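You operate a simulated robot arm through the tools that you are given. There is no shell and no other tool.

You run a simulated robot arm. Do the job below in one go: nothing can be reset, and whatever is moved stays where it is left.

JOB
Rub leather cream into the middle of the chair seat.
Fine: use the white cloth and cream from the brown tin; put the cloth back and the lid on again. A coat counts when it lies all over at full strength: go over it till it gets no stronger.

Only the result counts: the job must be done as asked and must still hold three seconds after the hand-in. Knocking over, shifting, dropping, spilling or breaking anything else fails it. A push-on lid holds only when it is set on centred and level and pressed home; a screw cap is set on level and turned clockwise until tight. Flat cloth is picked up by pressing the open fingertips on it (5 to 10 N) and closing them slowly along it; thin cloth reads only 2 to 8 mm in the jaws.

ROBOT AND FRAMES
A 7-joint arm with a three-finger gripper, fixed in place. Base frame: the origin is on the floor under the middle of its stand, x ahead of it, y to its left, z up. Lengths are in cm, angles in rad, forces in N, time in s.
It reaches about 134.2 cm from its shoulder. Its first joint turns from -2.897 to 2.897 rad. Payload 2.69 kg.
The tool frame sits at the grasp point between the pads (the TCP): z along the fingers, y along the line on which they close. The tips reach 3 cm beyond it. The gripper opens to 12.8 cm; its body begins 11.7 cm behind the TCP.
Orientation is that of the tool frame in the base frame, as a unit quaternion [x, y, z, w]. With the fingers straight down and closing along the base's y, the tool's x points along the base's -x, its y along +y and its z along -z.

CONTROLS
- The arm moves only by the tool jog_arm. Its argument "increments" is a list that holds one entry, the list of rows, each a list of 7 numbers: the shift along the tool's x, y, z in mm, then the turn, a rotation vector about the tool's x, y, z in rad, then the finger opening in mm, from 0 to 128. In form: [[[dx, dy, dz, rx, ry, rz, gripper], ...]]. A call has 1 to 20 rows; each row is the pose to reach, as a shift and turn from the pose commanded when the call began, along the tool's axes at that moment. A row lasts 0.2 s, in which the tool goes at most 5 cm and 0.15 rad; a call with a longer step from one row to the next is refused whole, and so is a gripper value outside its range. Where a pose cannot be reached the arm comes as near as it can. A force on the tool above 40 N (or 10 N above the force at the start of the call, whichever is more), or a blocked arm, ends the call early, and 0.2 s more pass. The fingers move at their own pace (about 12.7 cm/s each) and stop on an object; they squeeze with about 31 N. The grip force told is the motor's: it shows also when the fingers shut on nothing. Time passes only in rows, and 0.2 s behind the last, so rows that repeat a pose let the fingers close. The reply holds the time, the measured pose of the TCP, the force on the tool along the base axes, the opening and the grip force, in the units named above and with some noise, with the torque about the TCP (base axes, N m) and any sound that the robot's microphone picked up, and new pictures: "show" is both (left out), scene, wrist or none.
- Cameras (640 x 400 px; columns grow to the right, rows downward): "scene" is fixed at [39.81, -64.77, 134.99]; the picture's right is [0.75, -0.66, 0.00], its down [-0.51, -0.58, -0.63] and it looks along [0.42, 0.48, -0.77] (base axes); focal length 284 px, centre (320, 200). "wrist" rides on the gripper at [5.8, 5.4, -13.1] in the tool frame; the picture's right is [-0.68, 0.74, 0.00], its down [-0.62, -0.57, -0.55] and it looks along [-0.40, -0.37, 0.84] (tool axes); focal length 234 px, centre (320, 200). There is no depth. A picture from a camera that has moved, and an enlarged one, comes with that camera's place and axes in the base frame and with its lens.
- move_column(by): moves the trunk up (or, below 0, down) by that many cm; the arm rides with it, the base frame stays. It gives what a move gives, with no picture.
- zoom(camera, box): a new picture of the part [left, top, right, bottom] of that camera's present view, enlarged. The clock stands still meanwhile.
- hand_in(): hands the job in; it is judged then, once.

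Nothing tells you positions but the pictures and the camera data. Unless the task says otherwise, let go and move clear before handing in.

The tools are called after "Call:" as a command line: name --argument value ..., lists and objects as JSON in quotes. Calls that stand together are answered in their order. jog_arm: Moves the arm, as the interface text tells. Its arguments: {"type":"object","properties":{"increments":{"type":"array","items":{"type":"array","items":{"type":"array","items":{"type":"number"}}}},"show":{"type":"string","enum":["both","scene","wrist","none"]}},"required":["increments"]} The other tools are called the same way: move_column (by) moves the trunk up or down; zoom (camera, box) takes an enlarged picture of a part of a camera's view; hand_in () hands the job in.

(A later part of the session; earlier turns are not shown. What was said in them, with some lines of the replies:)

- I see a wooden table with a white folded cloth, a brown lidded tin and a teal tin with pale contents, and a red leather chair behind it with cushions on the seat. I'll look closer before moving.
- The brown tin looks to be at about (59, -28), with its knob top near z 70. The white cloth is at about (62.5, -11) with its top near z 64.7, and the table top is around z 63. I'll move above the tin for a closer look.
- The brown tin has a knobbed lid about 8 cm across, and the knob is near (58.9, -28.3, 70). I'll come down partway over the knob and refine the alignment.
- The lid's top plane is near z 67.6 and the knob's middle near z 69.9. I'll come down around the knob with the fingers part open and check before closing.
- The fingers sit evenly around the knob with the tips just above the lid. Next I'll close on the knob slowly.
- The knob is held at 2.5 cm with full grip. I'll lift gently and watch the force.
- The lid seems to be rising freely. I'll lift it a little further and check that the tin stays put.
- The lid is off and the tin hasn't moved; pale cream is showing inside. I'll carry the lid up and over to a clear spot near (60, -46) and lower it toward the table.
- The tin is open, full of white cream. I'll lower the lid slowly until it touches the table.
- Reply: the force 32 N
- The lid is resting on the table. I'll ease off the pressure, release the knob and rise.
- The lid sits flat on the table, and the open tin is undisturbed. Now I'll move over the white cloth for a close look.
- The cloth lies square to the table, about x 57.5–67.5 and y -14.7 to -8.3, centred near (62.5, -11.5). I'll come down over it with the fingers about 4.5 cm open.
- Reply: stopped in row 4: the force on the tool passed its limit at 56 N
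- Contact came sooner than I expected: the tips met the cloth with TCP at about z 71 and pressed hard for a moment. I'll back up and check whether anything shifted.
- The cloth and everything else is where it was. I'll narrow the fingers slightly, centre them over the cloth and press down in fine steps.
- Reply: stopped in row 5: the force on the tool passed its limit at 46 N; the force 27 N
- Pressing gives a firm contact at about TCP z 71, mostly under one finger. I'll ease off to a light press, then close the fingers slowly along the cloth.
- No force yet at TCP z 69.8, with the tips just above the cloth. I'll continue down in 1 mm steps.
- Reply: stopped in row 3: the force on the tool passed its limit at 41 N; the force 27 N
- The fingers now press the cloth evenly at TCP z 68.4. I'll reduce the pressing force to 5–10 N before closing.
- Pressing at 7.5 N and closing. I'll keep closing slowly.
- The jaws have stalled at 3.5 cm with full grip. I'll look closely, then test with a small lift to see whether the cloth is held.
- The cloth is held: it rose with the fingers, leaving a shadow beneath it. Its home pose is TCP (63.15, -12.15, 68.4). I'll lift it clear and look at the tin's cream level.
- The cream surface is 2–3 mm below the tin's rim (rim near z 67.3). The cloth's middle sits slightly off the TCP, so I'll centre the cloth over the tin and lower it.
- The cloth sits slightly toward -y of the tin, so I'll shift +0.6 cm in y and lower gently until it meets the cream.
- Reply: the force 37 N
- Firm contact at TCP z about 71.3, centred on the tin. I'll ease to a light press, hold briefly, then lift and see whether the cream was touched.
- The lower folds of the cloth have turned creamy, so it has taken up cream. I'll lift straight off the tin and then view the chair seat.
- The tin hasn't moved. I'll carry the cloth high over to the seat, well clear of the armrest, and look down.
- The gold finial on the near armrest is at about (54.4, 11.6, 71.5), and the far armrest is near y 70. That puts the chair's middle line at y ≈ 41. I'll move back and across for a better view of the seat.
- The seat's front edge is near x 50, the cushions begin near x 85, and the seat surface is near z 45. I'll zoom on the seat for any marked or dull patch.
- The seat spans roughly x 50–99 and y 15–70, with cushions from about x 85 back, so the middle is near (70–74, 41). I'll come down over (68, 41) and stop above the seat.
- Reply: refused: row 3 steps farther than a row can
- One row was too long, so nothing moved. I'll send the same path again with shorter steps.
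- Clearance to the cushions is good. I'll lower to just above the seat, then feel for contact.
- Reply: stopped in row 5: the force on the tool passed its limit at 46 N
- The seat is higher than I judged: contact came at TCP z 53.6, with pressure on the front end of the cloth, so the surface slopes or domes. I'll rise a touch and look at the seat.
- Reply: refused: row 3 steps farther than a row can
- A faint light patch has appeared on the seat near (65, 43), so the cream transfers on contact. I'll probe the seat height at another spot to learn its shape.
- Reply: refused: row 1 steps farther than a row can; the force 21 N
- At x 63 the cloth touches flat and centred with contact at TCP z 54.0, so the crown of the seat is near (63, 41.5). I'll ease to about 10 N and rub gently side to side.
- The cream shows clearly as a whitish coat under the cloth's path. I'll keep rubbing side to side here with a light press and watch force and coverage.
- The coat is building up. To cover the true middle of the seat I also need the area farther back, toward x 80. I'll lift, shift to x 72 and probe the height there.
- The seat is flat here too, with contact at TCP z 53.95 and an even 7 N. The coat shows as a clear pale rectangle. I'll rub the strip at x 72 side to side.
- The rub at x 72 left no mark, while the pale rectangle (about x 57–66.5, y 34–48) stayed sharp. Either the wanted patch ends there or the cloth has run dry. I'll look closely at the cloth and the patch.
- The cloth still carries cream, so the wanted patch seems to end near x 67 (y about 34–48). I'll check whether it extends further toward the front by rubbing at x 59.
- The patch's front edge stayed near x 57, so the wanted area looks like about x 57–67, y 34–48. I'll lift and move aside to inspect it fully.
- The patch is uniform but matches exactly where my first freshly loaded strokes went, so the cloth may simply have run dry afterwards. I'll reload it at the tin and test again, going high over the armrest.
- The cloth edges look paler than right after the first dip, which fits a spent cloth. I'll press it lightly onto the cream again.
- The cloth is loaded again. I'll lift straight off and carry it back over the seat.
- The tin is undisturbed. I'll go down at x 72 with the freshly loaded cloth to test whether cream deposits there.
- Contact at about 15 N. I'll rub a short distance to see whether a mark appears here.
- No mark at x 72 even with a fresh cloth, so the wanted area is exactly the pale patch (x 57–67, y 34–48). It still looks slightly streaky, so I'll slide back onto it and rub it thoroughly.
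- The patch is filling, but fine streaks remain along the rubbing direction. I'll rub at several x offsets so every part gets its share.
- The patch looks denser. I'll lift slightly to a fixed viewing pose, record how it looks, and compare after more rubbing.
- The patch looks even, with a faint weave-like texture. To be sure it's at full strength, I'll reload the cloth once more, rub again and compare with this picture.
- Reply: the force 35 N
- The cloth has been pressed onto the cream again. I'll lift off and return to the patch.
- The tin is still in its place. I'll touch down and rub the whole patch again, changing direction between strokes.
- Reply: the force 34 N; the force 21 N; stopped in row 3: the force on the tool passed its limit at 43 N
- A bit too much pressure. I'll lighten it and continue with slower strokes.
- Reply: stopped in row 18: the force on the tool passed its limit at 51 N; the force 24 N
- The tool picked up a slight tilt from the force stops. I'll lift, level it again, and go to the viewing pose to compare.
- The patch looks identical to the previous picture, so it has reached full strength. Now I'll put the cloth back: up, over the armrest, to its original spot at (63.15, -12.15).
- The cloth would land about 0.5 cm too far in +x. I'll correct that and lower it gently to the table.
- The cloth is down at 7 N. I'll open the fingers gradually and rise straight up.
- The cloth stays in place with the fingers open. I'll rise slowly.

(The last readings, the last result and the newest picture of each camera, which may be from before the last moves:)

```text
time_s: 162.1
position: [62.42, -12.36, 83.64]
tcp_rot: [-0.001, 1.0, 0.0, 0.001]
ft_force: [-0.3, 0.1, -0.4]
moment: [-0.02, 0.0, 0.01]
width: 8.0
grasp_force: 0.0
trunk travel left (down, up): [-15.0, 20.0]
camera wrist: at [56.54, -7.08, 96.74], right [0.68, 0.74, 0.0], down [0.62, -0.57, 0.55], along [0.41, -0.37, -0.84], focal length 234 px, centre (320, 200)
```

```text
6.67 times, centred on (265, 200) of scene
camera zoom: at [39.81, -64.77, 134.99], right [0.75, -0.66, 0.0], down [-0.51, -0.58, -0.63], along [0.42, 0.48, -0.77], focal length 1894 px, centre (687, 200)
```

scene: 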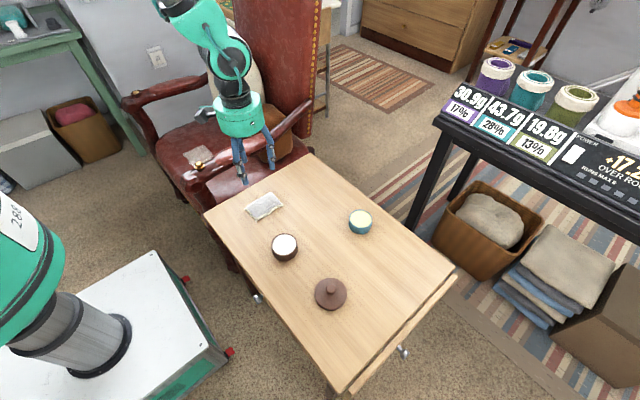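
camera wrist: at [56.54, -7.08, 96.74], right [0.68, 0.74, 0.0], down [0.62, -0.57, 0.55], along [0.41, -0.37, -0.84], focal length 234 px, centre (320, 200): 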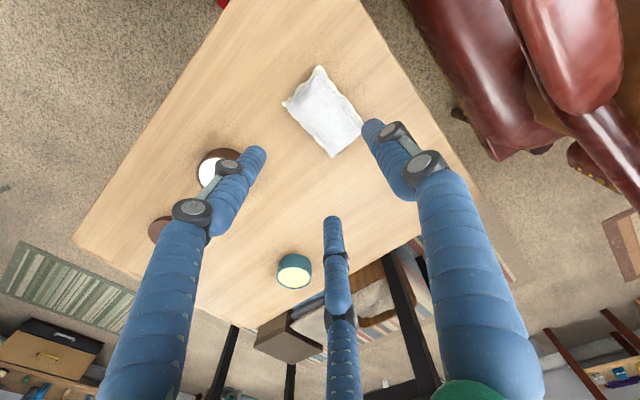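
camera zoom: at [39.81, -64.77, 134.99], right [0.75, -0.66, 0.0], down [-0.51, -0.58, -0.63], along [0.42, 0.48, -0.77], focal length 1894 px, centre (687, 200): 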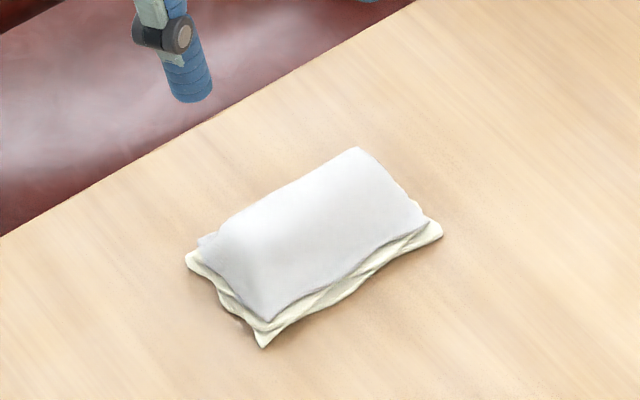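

The cloth is back in its place. Next I'll fetch the lid at (59.9, -46.3), moving over it and checking alignment.

Call:
jog_arm --increments '[[[3, -43, 0, 0, 0, 0, 80], [6, -86, 0, 0, 0, 0, 80], [9, -129, 0, 0, 0, 0, 80], [12, -172, 0, 0, 0, 0, 80], [15, -215, 0, 0, 0, 0, 80], [18, -258, 0, 0, 0, 0, 80], [22, -301, 0, 0, 0, 0, 80], [25, -339, 10, 0, 0, 0, 80], [25, -339, 50, 0, 0, 0, 80], [25, -339, 85, 0, 0, 0, 70], [25, -339, 95, 0, 0, 0, 60], [25, -339, 95, 0, 0, 0, 60]]]'

Call:
zoom --camera "wrist" --box '[230, 70, 410, 230]'

Call:
zoom --camera "scene" --box '[295, 245, 365, 315]'

```text
time_s: 164.7
position: [60.1, -46.24, 74.04]
tcp_rot: [-0.001, 1.0, 0.0, 0.0]
ft_force: [-0.2, 0.0, -0.6]
moment: [0.04, -0.01, -0.03]
width: 6.01
grasp_force: 0.1
trunk travel left (down, up): [-15.0, 20.0]
camera wrist: at [54.1, -40.98, 87.19], right [0.68, 0.74, 0.0], down [0.62, -0.57, 0.55], along [0.41, -0.37, -0.84], focal length 234 px, centre (320, 200)
```

scene: 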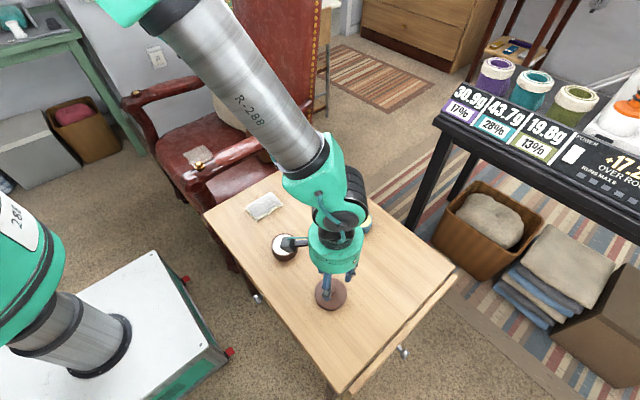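
wrist: 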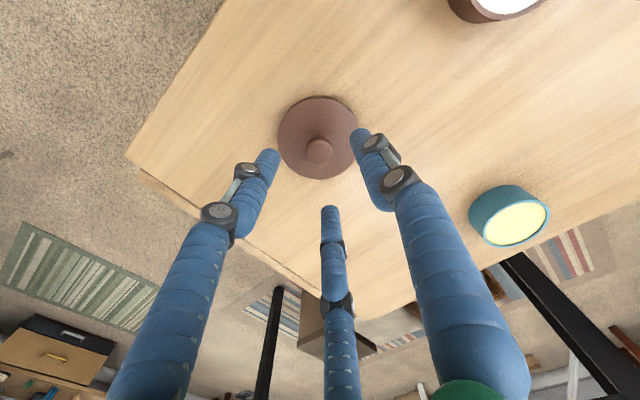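

```text
2.50 times, centred on (320, 150) of wrist
camera zoom: at [54.1, -40.98, 87.19], right [0.68, 0.74, 0.0], down [0.62, -0.57, 0.55], along [0.41, -0.37, -0.84], focal length 585 px, centre (320, 325)
```

zoom: 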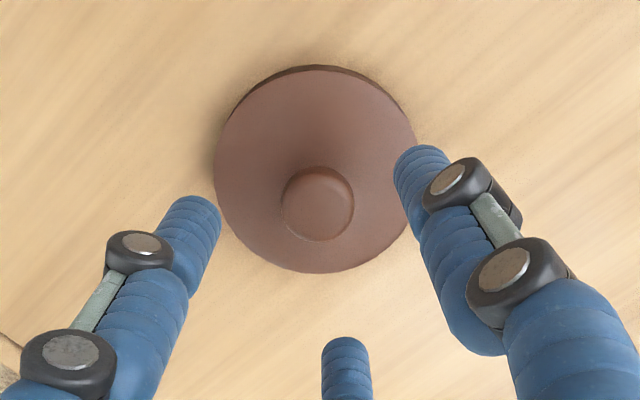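

```text
5.71 times, centred on (330, 280) of scene
camera zoom: at [39.81, -64.77, 134.99], right [0.75, -0.66, 0.0], down [-0.51, -0.58, -0.63], along [0.42, 0.48, -0.77], focal length 1623 px, centre (263, -257)
```

zoom: 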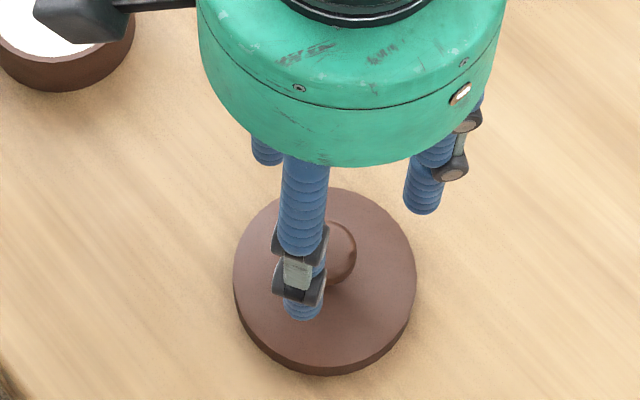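

Well aligned, about 1.5 mm off in x. I'll correct that, descend around the knob and close gently.

Call:
jog_arm --increments '[[[1.5, 0, 20, 0, 0, 0, 60], [1.5, 0, 40, 0, 0, 0, 60], [1.5, 0, 49, 0, 0, 0, 60], [1.5, 0, 49, 0, 0, 0, 60]]]' --show "none"

Call:
jog_arm --increments '[[[0, 0, 0, 0, 0, 0, 50], [0, 0, 0, 0, 0, 0, 40], [0, 0, 0, 0, 0, 0, 34], [0, 0, 0, 0, 0, 0, 28], [0, 0, 0, 0, 0, 0, 22], [0, 0, 0, 0, 0, 0, 16], [0, 0, 0, 0, 0, 0, 10], [0, 0, 0, 0, 0, 0, 0], [0, 0, 0, 0, 0, 0, 0]]]' --show "none"

```text
time_s: 165.7
position: [59.83, -46.29, 69.29]
tcp_rot: [-0.001, 1.0, 0.0, 0.001]
ft_force: [-0.7, 0.4, 0.9]
moment: [0.03, -0.03, 0.01]
width: 6.04
grasp_force: 0.1
trunk travel left (down, up): [-15.0, 20.0]
```

```text
time_s: 167.7
position: [59.82, -46.31, 69.27]
tcp_rot: [0.0, 1.0, 0.0, 0.0]
ft_force: [-0.3, 0.2, -0.4]
moment: [-0.01, -0.02, -0.01]
width: 2.48
grasp_force: 30.9
trunk travel left (down, up): [-15.0, 20.0]
```

The knob is held, 2.5 cm wide. I'll lift the lid, carry it over the tin and stop just above to check alignment.

Call:
jog_arm --increments '[[[0, 0, -10, 0, 0, 0, 0], [0, 0, -40, 0, 0, 0, 0], [0, 0, -80, 0, 0, 0, 0], [0, 0, -110, 0, 0, 0, 0], [2, 40, -110, 0, 0, 0, 0], [4, 80, -110, 0, 0, 0, 0], [6, 120, -110, 0, 0, 0, 0], [8, 160, -110, 0, 0, 0, 0], [9, 180, -100, 0, 0, 0, 0], [9, 180, -70, 0, 0, 0, 0], [9, 180, -50, 0, 0, 0, 0], [9, 180, -45, 0, 0, 0, 0], [9, 180, -45, 0, 0, 0, 0], [9, 180, -45, 0, 0, 0, 0]]]'

Call:
zoom --camera "scene" --box '[250, 205, 320, 275]'

Call:
zoom --camera "wrist" --box '[240, 70, 400, 220]'

```text
time_s: 170.7
position: [59.06, -28.33, 73.8]
tcp_rot: [0.0, 1.0, 0.0, 0.0]
ft_force: [-0.3, -0.3, 0.3]
moment: [0.02, 0.0, 0.03]
width: 2.5
grasp_force: 31.3
trunk travel left (down, up): [-15.0, 20.0]
camera wrist: at [53.08, -23.01, 86.75], right [0.68, 0.74, 0.0], down [0.62, -0.57, 0.55], along [0.41, -0.37, -0.84], focal length 234 px, centre (320, 200)
```

scene: 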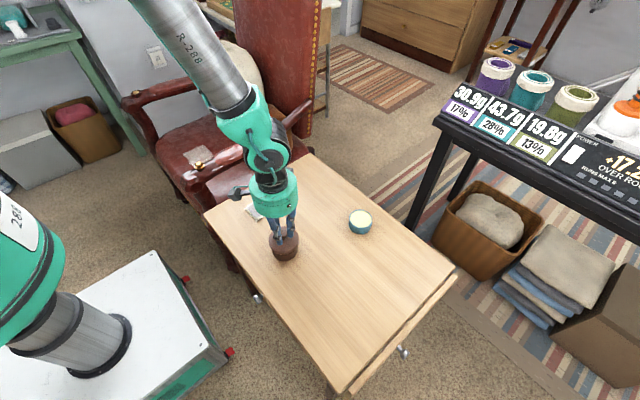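
wrist: 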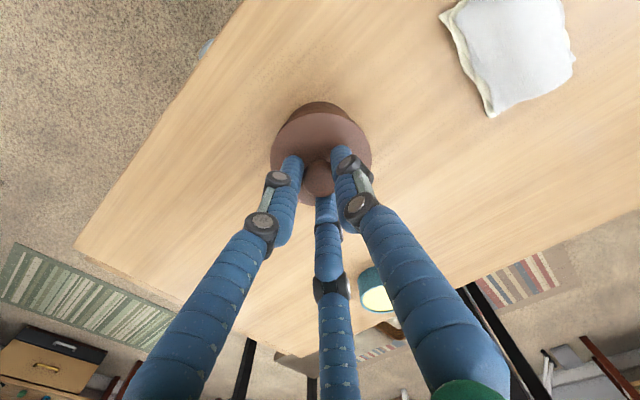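

```text
5.71 times, centred on (285, 240) of scene
camera zoom: at [39.81, -64.77, 134.99], right [0.75, -0.66, 0.0], down [-0.51, -0.58, -0.63], along [0.42, 0.48, -0.77], focal length 1623 px, centre (520, -29)
```

zoom: 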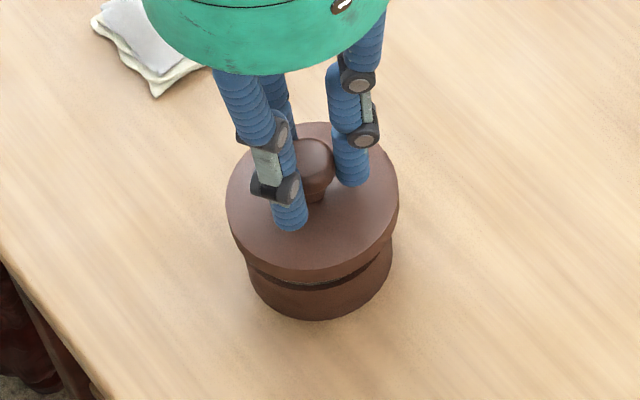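

```text
2.67 times, centred on (320, 145) of wrist
camera zoom: at [53.08, -23.01, 86.75], right [0.68, 0.74, 0.0], down [0.62, -0.57, 0.55], along [0.41, -0.37, -0.84], focal length 624 px, centre (320, 347)
```

zoom: 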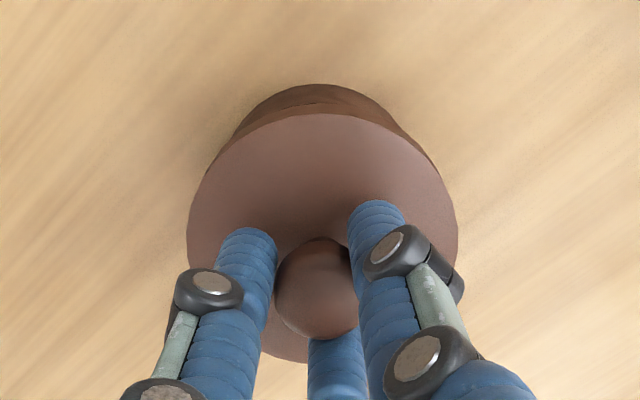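

Alignment looks good. I'll take another position reading before lowering.

Call:
jog_arm --increments '[[[0, 0, 0, 0, 0, 0, 0]]]' --show "none"

Call:
jog_arm --increments '[[[0, 0, 0, 0, 0, 0, 0]]]' --show "none"

Call:
jog_arm --increments '[[[0, 0, 0, 0, 0, 0, 0]]]' --show "none"

```text
time_s: 171.1
position: [59.09, -28.27, 73.75]
tcp_rot: [-0.001, 1.0, -0.001, 0.0]
ft_force: [0.2, -0.5, -0.8]
moment: [0.0, -0.02, 0.0]
width: 2.47
grasp_force: 31.1
trunk travel left (down, up): [-15.0, 20.0]
```

```text
time_s: 171.5
position: [59.02, -28.41, 73.73]
tcp_rot: [-0.001, 1.0, 0.0, 0.0]
ft_force: [0.0, 0.9, 0.2]
moment: [0.02, 0.0, 0.01]
width: 2.48
grasp_force: 30.8
trunk travel left (down, up): [-15.0, 20.0]
```

```text
time_s: 171.9
position: [59.07, -28.25, 73.74]
tcp_rot: [-0.001, 1.0, 0.0, 0.0]
ft_force: [0.2, 1.3, -0.5]
moment: [0.0, 0.02, -0.02]
width: 2.48
grasp_force: 31.6
trunk travel left (down, up): [-15.0, 20.0]
```

I'm about 1 mm off in x; I'll correct and lower the lid onto the tin in small steps.

Call:
jog_arm --increments '[[[1.2, 0, 0, 0, 0, 0, 0], [1.2, 0, 5, 0, 0, 0, 0], [1.2, 0, 10, 0, 0, 0, 0], [1.2, 0, 13, 0, 0, 0, 0], [1.2, 0, 15, 0, 0, 0, 0], [1.2, 0, 15, 0, 0, 0, 0]]]' --show "none"

Call:
jog_arm --increments '[[[0, 0, 1, 0, 0, 0, 0], [0, 0, 2, 0, 0, 0, 0], [0, 0, 3, 0, 0, 0, 0], [0, 0, 3, 0, 0, 0, 0]]]' --show "none"

```text
time_s: 173.3
position: [58.89, -28.22, 72.15]
tcp_rot: [-0.001, 1.0, -0.001, 0.0]
ft_force: [-0.2, 0.0, -0.3]
moment: [-0.02, 0.01, -0.02]
width: 2.49
grasp_force: 30.4
trunk travel left (down, up): [-15.0, 20.0]
```

```text
time_s: 174.3
position: [58.88, -28.31, 71.85]
tcp_rot: [-0.001, 1.0, 0.0, 0.001]
ft_force: [0.0, -0.9, -0.5]
moment: [-0.02, 0.01, 0.0]
width: 2.47
grasp_force: 30.9
trunk travel left (down, up): [-15.0, 20.0]
```

Call:
jog_arm --increments '[[[0, 0, 1, 0, 0, 0, 0], [0, 0, 2, 0, 0, 0, 0], [0, 0, 2, 0, 0, 0, 0]]]' --show "none"

Call:
jog_arm --increments '[[[0, 0, 1, 0, 0, 0, 0], [0, 0, 2, 0, 0, 0, 0], [0, 0, 2, 0, 0, 0, 0]]]' --show "none"

```text
time_s: 175.1
position: [58.82, -28.25, 71.73]
tcp_rot: [-0.001, 1.0, -0.001, 0.0]
ft_force: [0.0, 0.5, 0.4]
moment: [-0.01, 0.01, 0.02]
width: 2.48
grasp_force: 31.2
trunk travel left (down, up): [-15.0, 20.0]
```

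```text
time_s: 175.9
position: [58.97, -28.38, 71.51]
tcp_rot: [-0.002, 1.0, 0.001, 0.0]
ft_force: [-0.3, -0.2, 0.2]
moment: [0.02, 0.0, -0.01]
width: 2.47
grasp_force: 31.1
trunk travel left (down, up): [-15.0, 20.0]
```

Call:
jog_arm --increments '[[[0, 0, 1, 0, 0, 0, 0], [0, 0, 2, 0, 0, 0, 0], [0, 0, 2, 0, 0, 0, 0]]]' --show "none"

Call:
jog_arm --increments '[[[0, 0, 0.5, 0, 0, 0, 0], [0, 0, 1, 0, 0, 0, 0], [0, 0, 1, 0, 0, 0, 0]]]' --show "none"

```text
time_s: 176.7
position: [58.8, -28.27, 71.4]
tcp_rot: [0.0, 1.0, -0.001, 0.001]
ft_force: [-6.1, -0.1, 15.3]
moment: [-0.06, 0.34, 0.08]
width: 2.49
grasp_force: 30.6
trunk travel left (down, up): [-15.0, 20.0]
```

```text
time_s: 177.5
position: [58.8, -28.24, 71.39]
tcp_rot: [0.0, 1.0, 0.0, 0.002]
ft_force: [-5.8, 2.6, 24.3]
moment: [0.1, 0.27, 0.11]
width: 2.49
grasp_force: 31.1
trunk travel left (down, up): [-15.0, 20.0]
```

Contact near TCP z 71.4, matching the original seated height. I'll press a bit more firmly to drive it home.

Call:
jog_arm --increments '[[[0, 0, 0.4, 0, 0, 0, 0], [0, 0, 0.8, 0, 0, 0, 0], [0, 0, 0.8, 0, 0, 0, 0]]]'

Call:
zoom --camera "scene" --box '[250, 205, 320, 275]'

Call:
zoom --camera "wrist" --box '[250, 80, 390, 220]'

```text
time_s: 178.3
position: [58.97, -28.27, 71.4]
tcp_rot: [-0.001, 1.0, 0.0, 0.001]
ft_force: [-5.2, 4.8, 33.4]
moment: [0.13, 0.12, 0.08]
width: 2.51
grasp_force: 31.1
trunk travel left (down, up): [-15.0, 20.0]
camera wrist: at [52.92, -22.98, 84.32], right [0.68, 0.74, 0.0], down [0.61, -0.56, 0.55], along [0.41, -0.37, -0.83], focal length 234 px, centre (320, 200)
```

scene: 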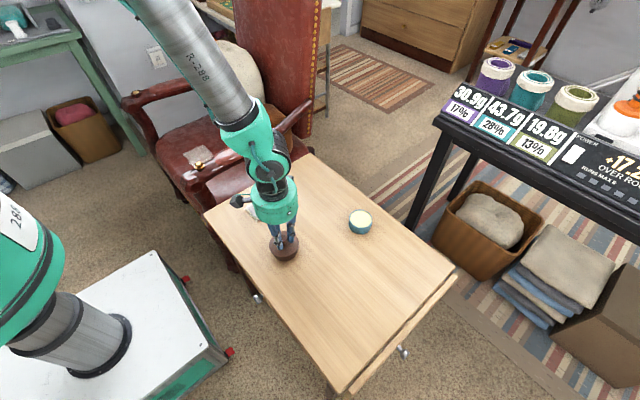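
wrist: 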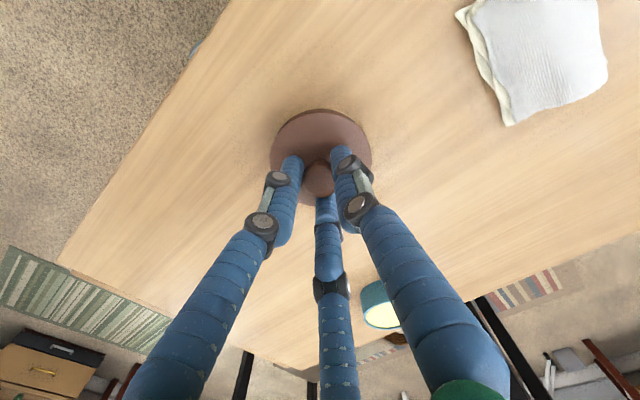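

```text
5.71 times, centred on (285, 240) of scene
camera zoom: at [39.81, -64.77, 134.99], right [0.75, -0.66, 0.0], down [-0.51, -0.58, -0.63], along [0.42, 0.48, -0.77], focal length 1623 px, centre (520, -29)
```

zoom: 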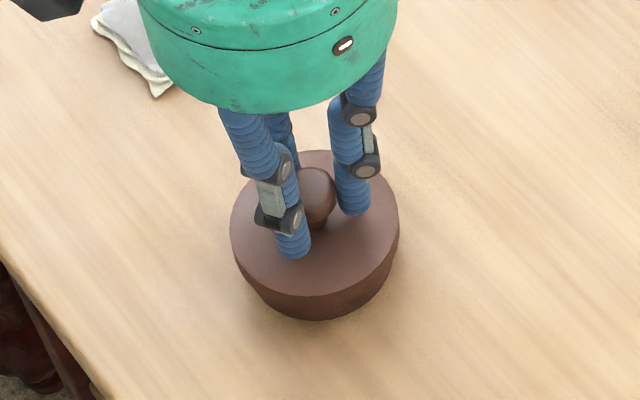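

```text
2.86 times, centred on (320, 150) of wrist
camera zoom: at [52.92, -22.98, 84.32], right [0.68, 0.74, 0.0], down [0.61, -0.56, 0.55], along [0.41, -0.37, -0.83], focal length 669 px, centre (320, 343)
```

zoom: 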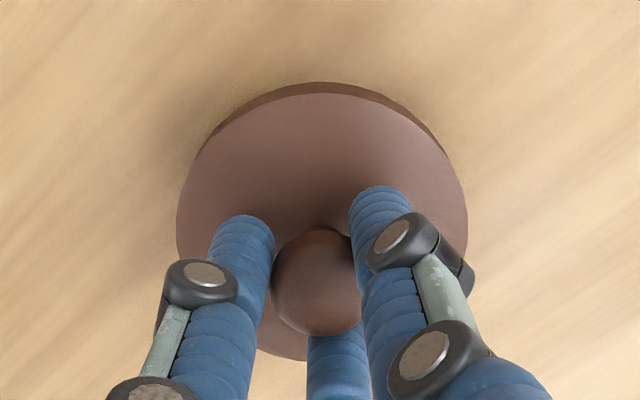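

The lid looks centred, level and flush, as at the start. I'll ease off the pressure and release the knob.

Call:
jog_arm --increments '[[[0, 0, -1, 0, 0, 0, 0], [0, 0, -2, 0, 0, 0, 0], [0, 0, -2, 0, 0, 0, 0]]]' --show "none"

```text
time_s: 179.1
position: [58.84, -28.37, 71.39]
tcp_rot: [-0.002, 1.0, 0.0, 0.0]
ft_force: [3.8, -1.3, 6.2]
moment: [-0.13, -0.31, 0.04]
width: 2.46
grasp_force: 31.3
trunk travel left (down, up): [-15.0, 20.0]
```

Call:
jog_arm --increments '[[[0, 0, -0.4, 0, 0, 0, 10], [0, 0, -0.4, 0, 0, 0, 20], [0, 0, -0.4, 0, 0, 0, 26], [0, 0, -0.4, 0, 0, 0, 32], [0, 0, -0.4, 0, 0, 0, 40], [0, 0, -0.4, 0, 0, 0, 50], [0, 0, -0.4, 0, 0, 0, 60], [0, 0, -0.4, 0, 0, 0, 60]]]' --show "none"

Call:
jog_arm --increments '[[[0, 0, -20, 0, 0, 0, 60], [0, 0, -40, 0, 0, 0, 60], [0, 0, -50, 0, 0, 0, 60], [0, 0, -50, 0, 0, 0, 60]]]'

Call:
zoom --camera "scene" --box '[250, 205, 320, 275]'

Call:
zoom --camera "wrist" --box '[240, 70, 400, 220]'

```text
time_s: 180.9
position: [58.83, -28.31, 71.4]
tcp_rot: [-0.001, 1.0, 0.0, 0.0]
ft_force: [0.4, 0.1, -0.4]
moment: [0.03, 0.01, -0.01]
width: 6.0
grasp_force: 0.2
trunk travel left (down, up): [-15.0, 20.0]
```

```text
time_s: 181.9
position: [58.89, -28.31, 76.42]
tcp_rot: [-0.001, 1.0, 0.0, 0.001]
ft_force: [0.4, 0.0, -0.3]
moment: [0.02, -0.02, 0.01]
width: 6.0
grasp_force: 0.1
trunk travel left (down, up): [-15.0, 20.0]
camera wrist: at [52.94, -22.96, 89.46], right [0.68, 0.74, 0.0], down [0.62, -0.56, 0.55], along [0.41, -0.37, -0.84], focal length 234 px, centre (320, 200)
```

scene: 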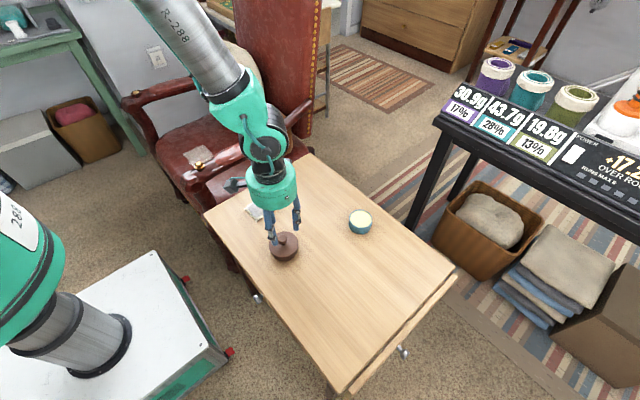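
wrist: 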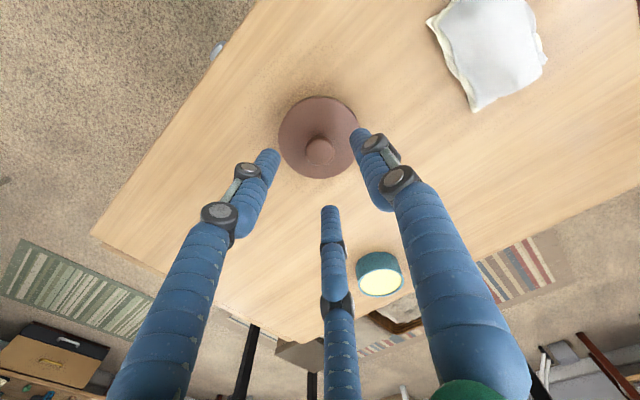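

```text
5.71 times, centred on (285, 240) of scene
camera zoom: at [39.81, -64.77, 134.99], right [0.75, -0.66, 0.0], down [-0.51, -0.58, -0.63], along [0.42, 0.48, -0.77], focal length 1623 px, centre (520, -29)
```

zoom: 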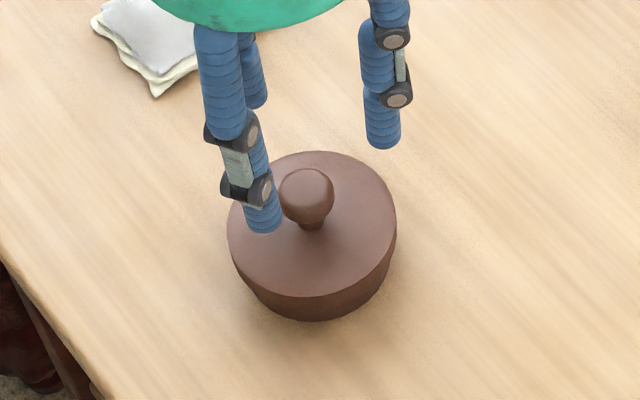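

```text
2.67 times, centred on (320, 145) of wrist
camera zoom: at [52.94, -22.96, 89.46], right [0.68, 0.74, 0.0], down [0.62, -0.56, 0.55], along [0.41, -0.37, -0.84], focal length 624 px, centre (320, 347)
```

zoom: 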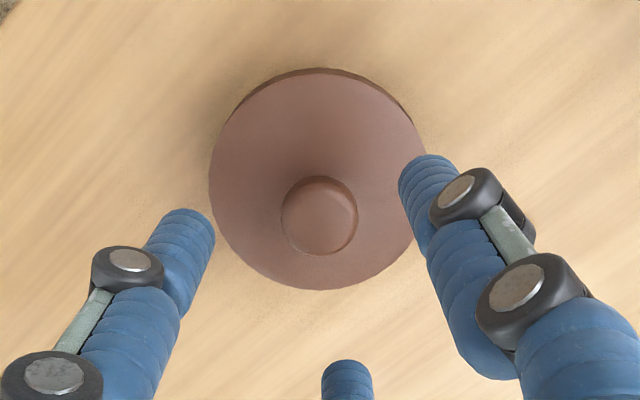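

Call:
zoom --camera "scene" --box '[265, 227, 305, 267]'

Call:
zoom --camera "wrist" --box '[270, 85, 370, 185]'

```text
10.00 times, centred on (285, 247) of scene
camera zoom: at [39.81, -64.77, 134.99], right [0.75, -0.66, 0.0], down [-0.51, -0.58, -0.63], along [0.42, 0.48, -0.77], focal length 2841 px, centre (670, -270)
```

zoom: 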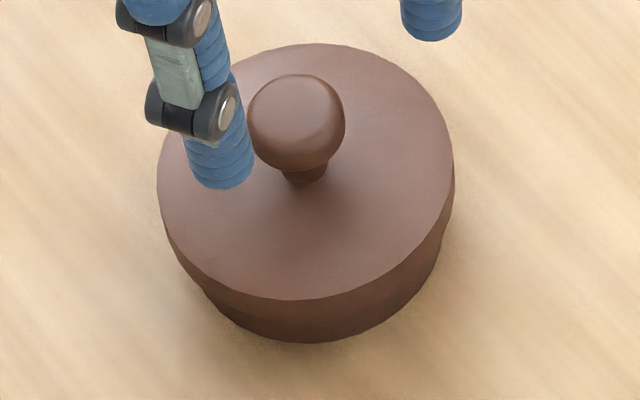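

```text
4.00 times, centred on (320, 135) of wrist
camera zoom: at [52.94, -22.96, 89.46], right [0.68, 0.74, 0.0], down [0.62, -0.56, 0.55], along [0.41, -0.37, -0.84], focal length 937 px, centre (320, 460)
```

zoom: 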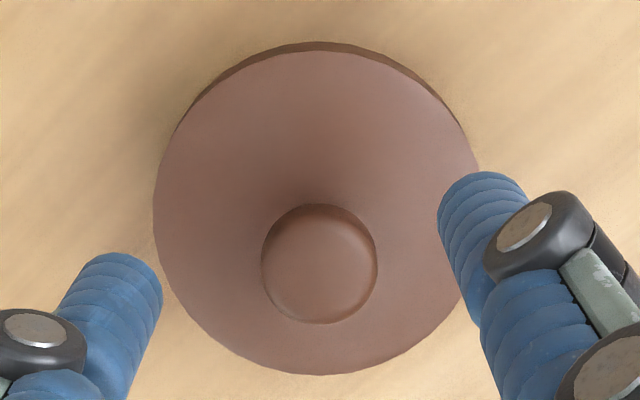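

The lid's height and position match the start, centred and flush. I'll raise the arm clear and check the whole scene.

Call:
jog_arm --increments '[[[0, 0, -40, 0, 0, 0, 60], [0, 0, -80, 0, 0, 0, 60], [0, 0, -120, 0, 0, 0, 60], [0, 0, -160, 0, 0, 0, 60], [40, 0, -180, 0, 0, 0, 60], [80, 0, -190, 0, 0, 0, 60], [120, 0, -190, 0, 0, 0, 60], [160, 0, -190, 0, 0, 0, 60], [160, 0, -190, 0, 0, 0, 60]]]'

Call:
zoom --camera "scene" --box '[230, 170, 390, 290]'

Call:
zoom --camera "scene" --box '[140, 60, 300, 200]'

```text
time_s: 183.9
position: [42.77, -28.31, 95.37]
tcp_rot: [-0.001, 1.0, 0.001, 0.0]
ft_force: [-0.2, 0.2, -0.5]
moment: [0.02, -0.01, -0.03]
width: 6.02
grasp_force: 0.0
trunk travel left (down, up): [-15.0, 20.0]
camera wrist: at [36.85, -23.03, 108.4], right [0.68, 0.74, 0.0], down [0.62, -0.56, 0.55], along [0.41, -0.37, -0.84], focal length 234 px, centre (320, 200)
```

scene: 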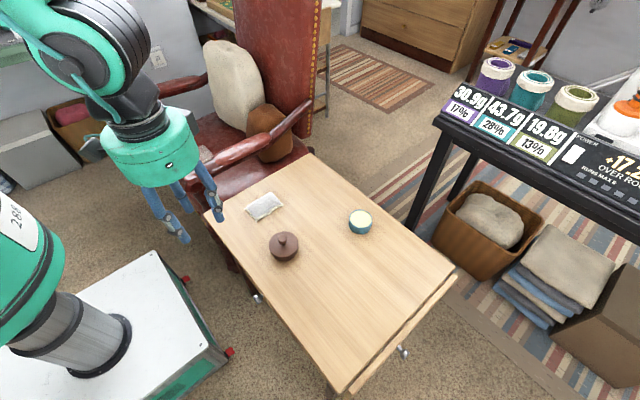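
wrist: 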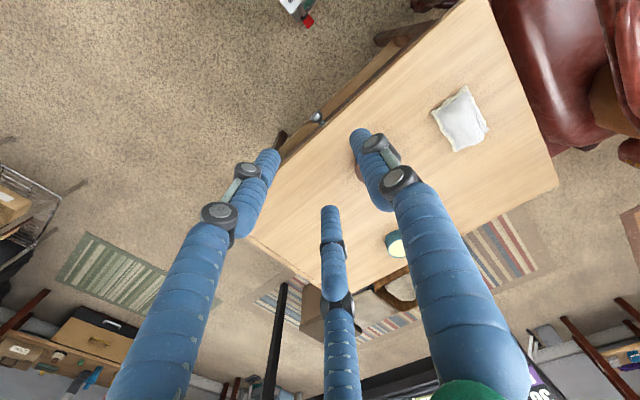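

```text
3.33 times, centred on (310, 230) of scene
camera zoom: at [39.81, -64.77, 134.99], right [0.75, -0.66, 0.0], down [-0.51, -0.58, -0.63], along [0.42, 0.48, -0.77], focal length 947 px, centre (353, 100)
```

zoom: 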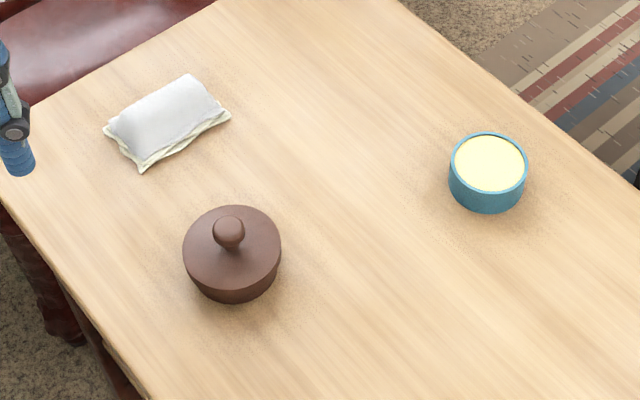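

```text
2.86 times, centred on (220, 130) of scene
camera zoom: at [39.81, -64.77, 134.99], right [0.75, -0.66, 0.0], down [-0.51, -0.58, -0.63], along [0.42, 0.48, -0.77], focal length 812 px, centre (606, 400)
```

zoom: 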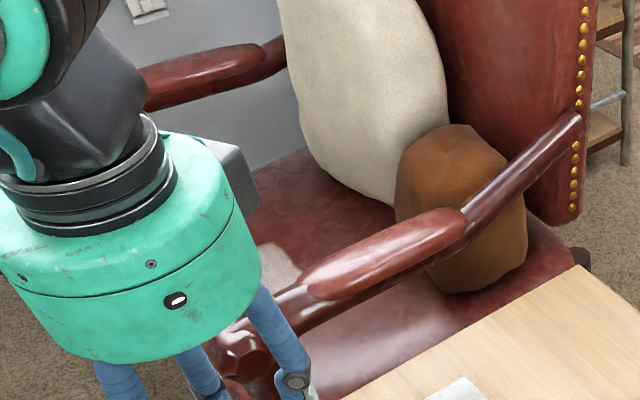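

I'll compare the tin closely using the same crop as the beginning.

Call:
zoom --camera "scene" --box '[240, 210, 330, 280]'

Call:
zoom --camera "scene" --box '[200, 160, 420, 300]'

```text
5.71 times, centred on (285, 245) of scene
camera zoom: at [39.81, -64.77, 134.99], right [0.75, -0.66, 0.0], down [-0.51, -0.58, -0.63], along [0.42, 0.48, -0.77], focal length 1623 px, centre (520, -57)
```

zoom: 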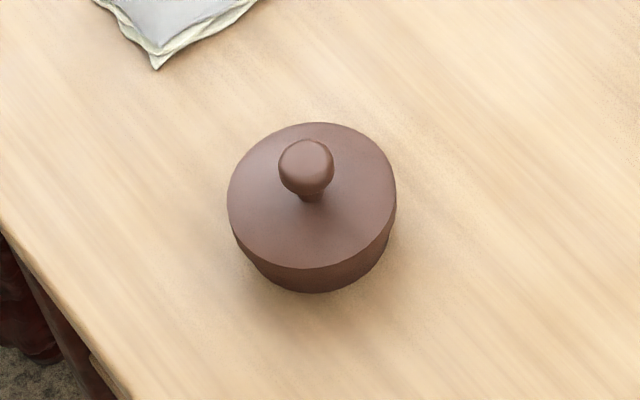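

```text
2.86 times, centred on (310, 230) of scene
camera zoom: at [39.81, -64.77, 134.99], right [0.75, -0.66, 0.0], down [-0.51, -0.58, -0.63], along [0.42, 0.48, -0.77], focal length 812 px, centre (349, 114)
```

zoom: 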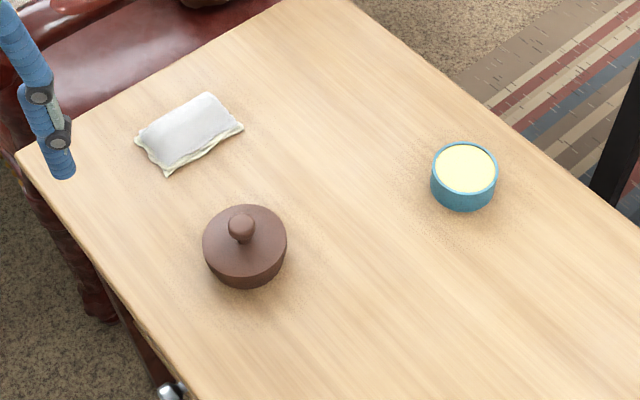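

Everything on the table is in place: lid on, cloth back, teal tin untouched. Before handing in, I'll take an unobstructed look at the seat patch.

Call:
jog_arm --increments '[[[0, 45, 0, 0, 0, 0, 80], [0, 90, 0, 0, 0, 0, 100], [0, 135, 0, 0, 0, 0, 128], [0, 180, 0, 0, 0, 0, 128], [0, 225, 0, 0, 0, 0, 128], [0, 270, 0, 0, 0, 0, 128], [0, 315, 0, 0, 0, 0, 128], [0, 360, 0, 0, 0, 0, 128], [0, 405, 0, 0, 0, 0, 128], [0, 450, 0, 0, 0, 0, 128], [0, 495, 0, 0, 0, 0, 128], [0, 540, 0, 0, 0, 0, 128], [0, 585, 0, 0, 0, 0, 128], [0, 630, 0, 0, 0, 0, 128], [0, 675, 0, 0, 0, 0, 128], [0, 720, 0, 0, 0, 0, 128], [-30, 750, 10, 0, 0, 0, 128], [-60, 770, 40, 0, 0, 0, 128], [-90, 780, 80, 0, 0, 0, 128], [-110, 780, 120, 0, 0, 0, 128]]]'

Call:
jog_arm --increments '[[[0, 0, 40, 0, 0, 0, 128], [0, 0, 60, 0, 0, 0, 128], [0, 0, 60, 0, 0, 0, 128]]]'

Call:
zoom --camera "wrist" --box '[210, 80, 430, 260]'

Call:
zoom --camera "scene" --box '[140, 60, 300, 200]'

```text
refused: row 19 steps farther than a row can; nothing moved
```

```text
time_s: 184.7
position: [42.93, -28.26, 89.3]
tcp_rot: [-0.001, 1.0, 0.0, 0.0]
ft_force: [0.0, -0.2, -0.3]
moment: [0.0, 0.02, 0.02]
width: 12.81
grasp_force: 0.0
trunk travel left (down, up): [-15.0, 20.0]
camera wrist: at [36.99, -23.03, 102.31], right [0.68, 0.74, 0.0], down [0.62, -0.57, 0.55], along [0.4, -0.37, -0.84], focal length 234 px, centre (320, 200)
```

scene: 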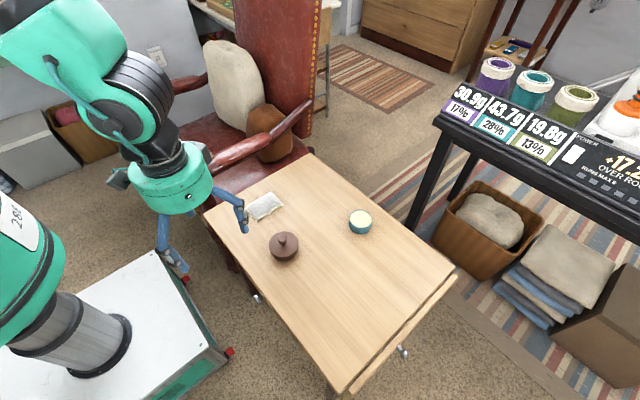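
wrist: 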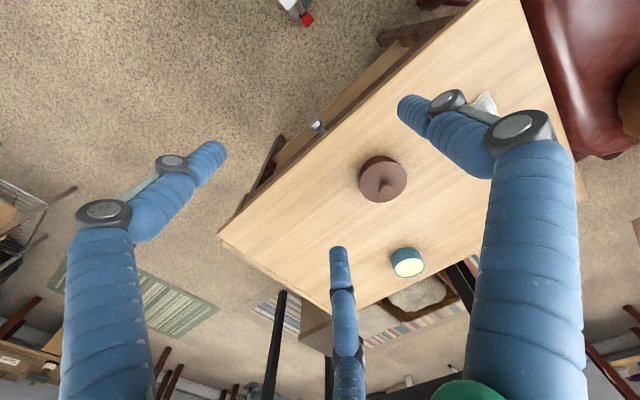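

```text
2.22 times, centred on (320, 170) of wrist
camera zoom: at [36.99, -23.03, 102.31], right [0.68, 0.74, 0.0], down [0.62, -0.57, 0.55], along [0.4, -0.37, -0.84], focal length 520 px, centre (320, 267)
```

zoom: 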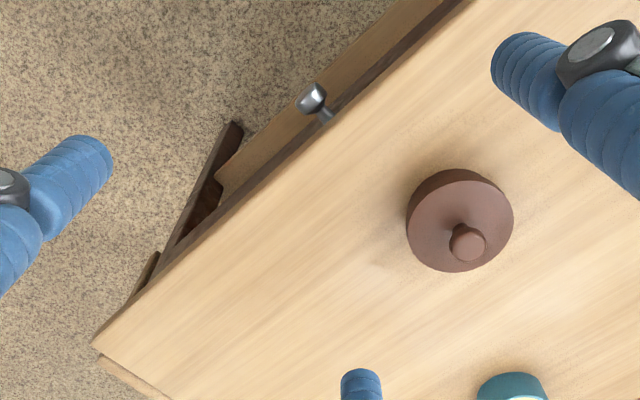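

```text
2.86 times, centred on (220, 130) of scene
camera zoom: at [39.81, -64.77, 134.99], right [0.75, -0.66, 0.0], down [-0.51, -0.58, -0.63], along [0.42, 0.48, -0.77], focal length 812 px, centre (606, 400)
```

zoom: 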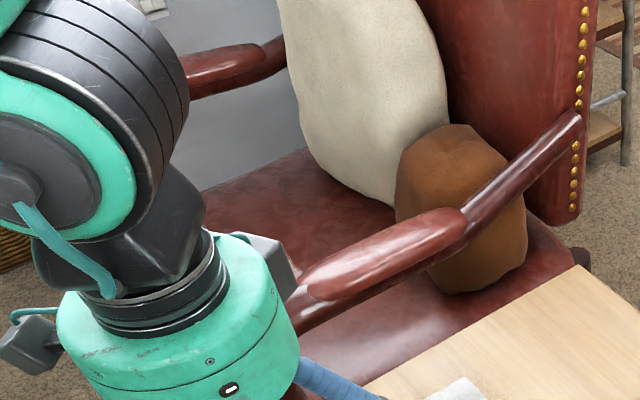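

One path was refused and only a small harmless dip ran. I'll now send the corrected path to the seat view.

Call:
jog_arm --increments '[[[0, 40, -20, 0, 0, 0, 128], [0, 82, -40, 0, 0, 0, 128], [0, 126, -50, 0, 0, 0, 128], [0, 171, -50, 0, 0, 0, 128], [0, 216, -50, 0, 0, 0, 128], [0, 261, -50, 0, 0, 0, 128], [0, 306, -50, 0, 0, 0, 128], [0, 351, -50, 0, 0, 0, 128], [0, 396, -50, 0, 0, 0, 128], [0, 441, -50, 0, 0, 0, 128], [0, 486, -50, 0, 0, 0, 128], [0, 531, -50, 0, 0, 0, 128], [0, 576, -50, 0, 0, 0, 128], [0, 621, -50, 0, 0, 0, 128], [0, 666, -50, 0, 0, 0, 128], [0, 711, -50, 0, 0, 0, 128], [-20, 745, -40, 0, 0, 0, 128], [-45, 765, -10, 0, 0, 0, 128], [-65, 775, 20, 0, 0, 0, 128], [-65, 775, 20, 0, 0, 0, 128]]]'

Call:
zoom --camera "wrist" --box '[210, 80, 430, 260]'

Call:
zoom --camera "scene" --box '[140, 60, 300, 200]'

```text
time_s: 188.9
position: [49.42, 49.18, 87.41]
tcp_rot: [-0.001, 1.0, 0.001, 0.0]
ft_force: [-0.3, 0.7, 0.0]
moment: [0.0, 0.09, 0.01]
width: 12.81
grasp_force: 0.1
trunk travel left (down, up): [-15.0, 20.0]
camera wrist: at [43.42, 54.51, 100.44], right [0.68, 0.74, 0.0], down [0.62, -0.57, 0.55], along [0.4, -0.37, -0.84], focal length 234 px, centre (320, 200)
```

scene: 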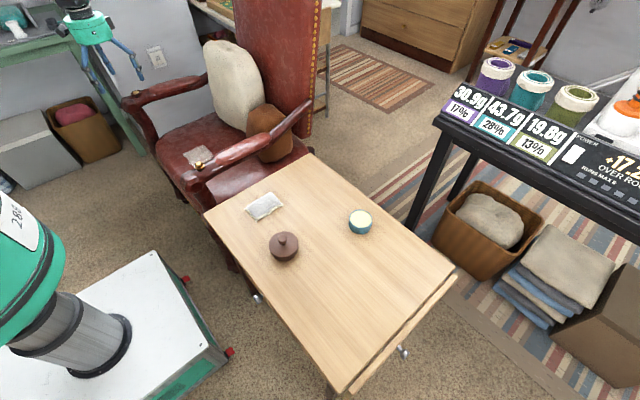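
wrist: 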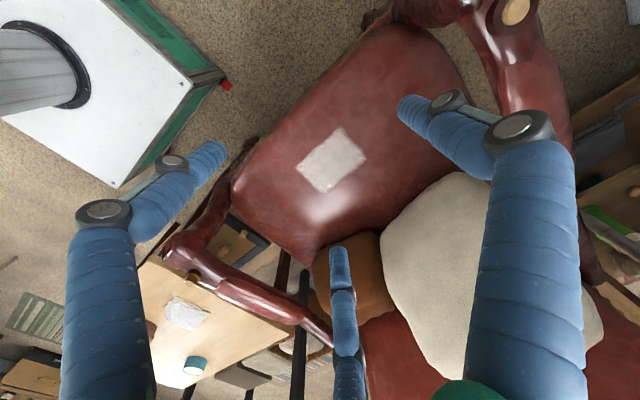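

```text
2.22 times, centred on (320, 170) of wrist
camera zoom: at [43.42, 54.51, 100.44], right [0.68, 0.74, 0.0], down [0.62, -0.57, 0.55], along [0.4, -0.37, -0.84], focal length 520 px, centre (320, 267)
```

zoom: 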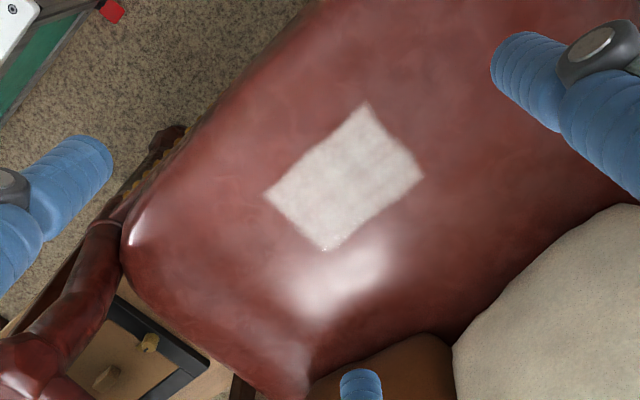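

```text
2.86 times, centred on (220, 130) of scene
camera zoom: at [39.81, -64.77, 134.99], right [0.75, -0.66, 0.0], down [-0.51, -0.58, -0.63], along [0.42, 0.48, -0.77], focal length 812 px, centre (606, 400)
```

zoom: 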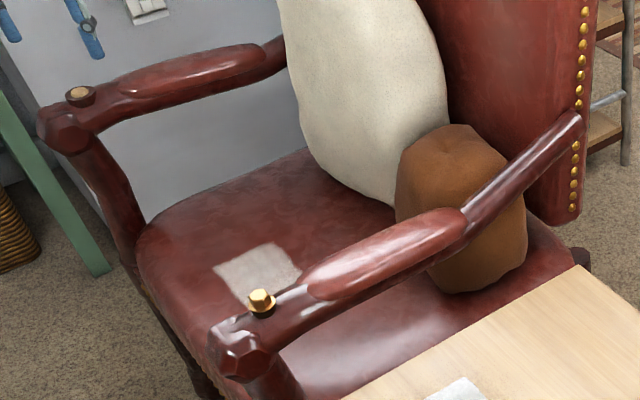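

Call:
zoom --camera "wrist" --box '[285, 115, 385, 205]'

Call:
zoom --camera "wrist" --box '[140, 270, 240, 380]'

Call:
zoom --camera "scene" --box '[180, 130, 230, 180]'

```text
4.44 times, centred on (335, 160) of wrist
camera zoom: at [43.42, 54.51, 100.44], right [0.68, 0.74, 0.0], down [0.62, -0.57, 0.55], along [0.4, -0.37, -0.84], focal length 1041 px, centre (253, 378)
```

zoom: 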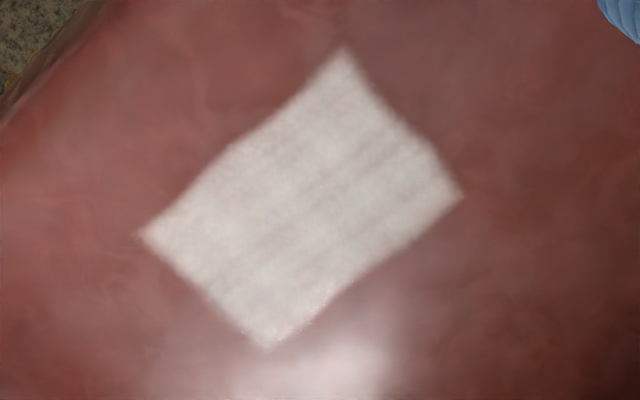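

```text
3.64 times, centred on (190, 325) of wrist
camera zoom: at [43.42, 54.51, 100.44], right [0.68, 0.74, 0.0], down [0.62, -0.57, 0.55], along [0.4, -0.37, -0.84], focal length 852 px, centre (793, -254)
```

zoom: 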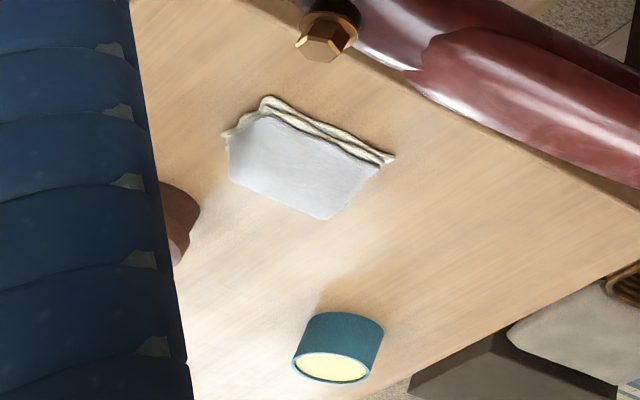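

```text
8.00 times, centred on (205, 155) of scene
camera zoom: at [39.81, -64.77, 134.99], right [0.75, -0.66, 0.0], down [-0.51, -0.58, -0.63], along [0.42, 0.48, -0.77], focal length 2273 px, centre (1240, 560)
```

zoom: 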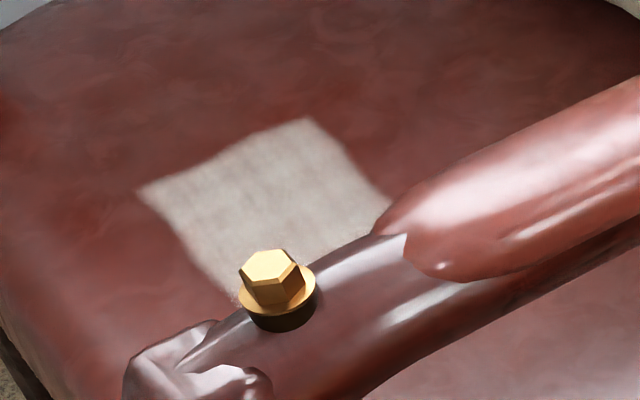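

The coat covers the patch evenly. The cloth is back in its place, the lid is on its tin, nothing else has been disturbed, and the arm is clear. I'm handing in.

Call:
hand_in

```text
The job is handed in.
```

I rubbed cream from the brown tin into the seat, put the white cloth back and closed the tin again. The job is handed in, but I have no verdict on it yet.

- **Seat:** the coat is a pale rectangle of about 10 by 14 cm (x 57–67, y 34–48). I loaded the cloth three times. The patch looked the same before and after the last round, so I took it to be at full strength. Cream only showed up inside that rectangle, even with a fresh cloth, so I treated it as the middle you meant. It sits towards the front of the seat.
- **Cloth:** it is back within about 3 mm of where it started, and its lower folds are now creamy.
- **Tin:** the lid went on to its starting height and I pressed it down with about 33 N. The tin moved 3–4 mm when I first gripped the lid; I left it there.
- **Early bumps:** twice, while reaching for the cloth, the fingers hit something hard about 3 cm above it, with peaks of 56 and 46 N. I never found out what they touched. Nothing looked out of place afterwards.

The teal tin, the cushions and the gold piece on the armrest look undisturbed in the last pictures.
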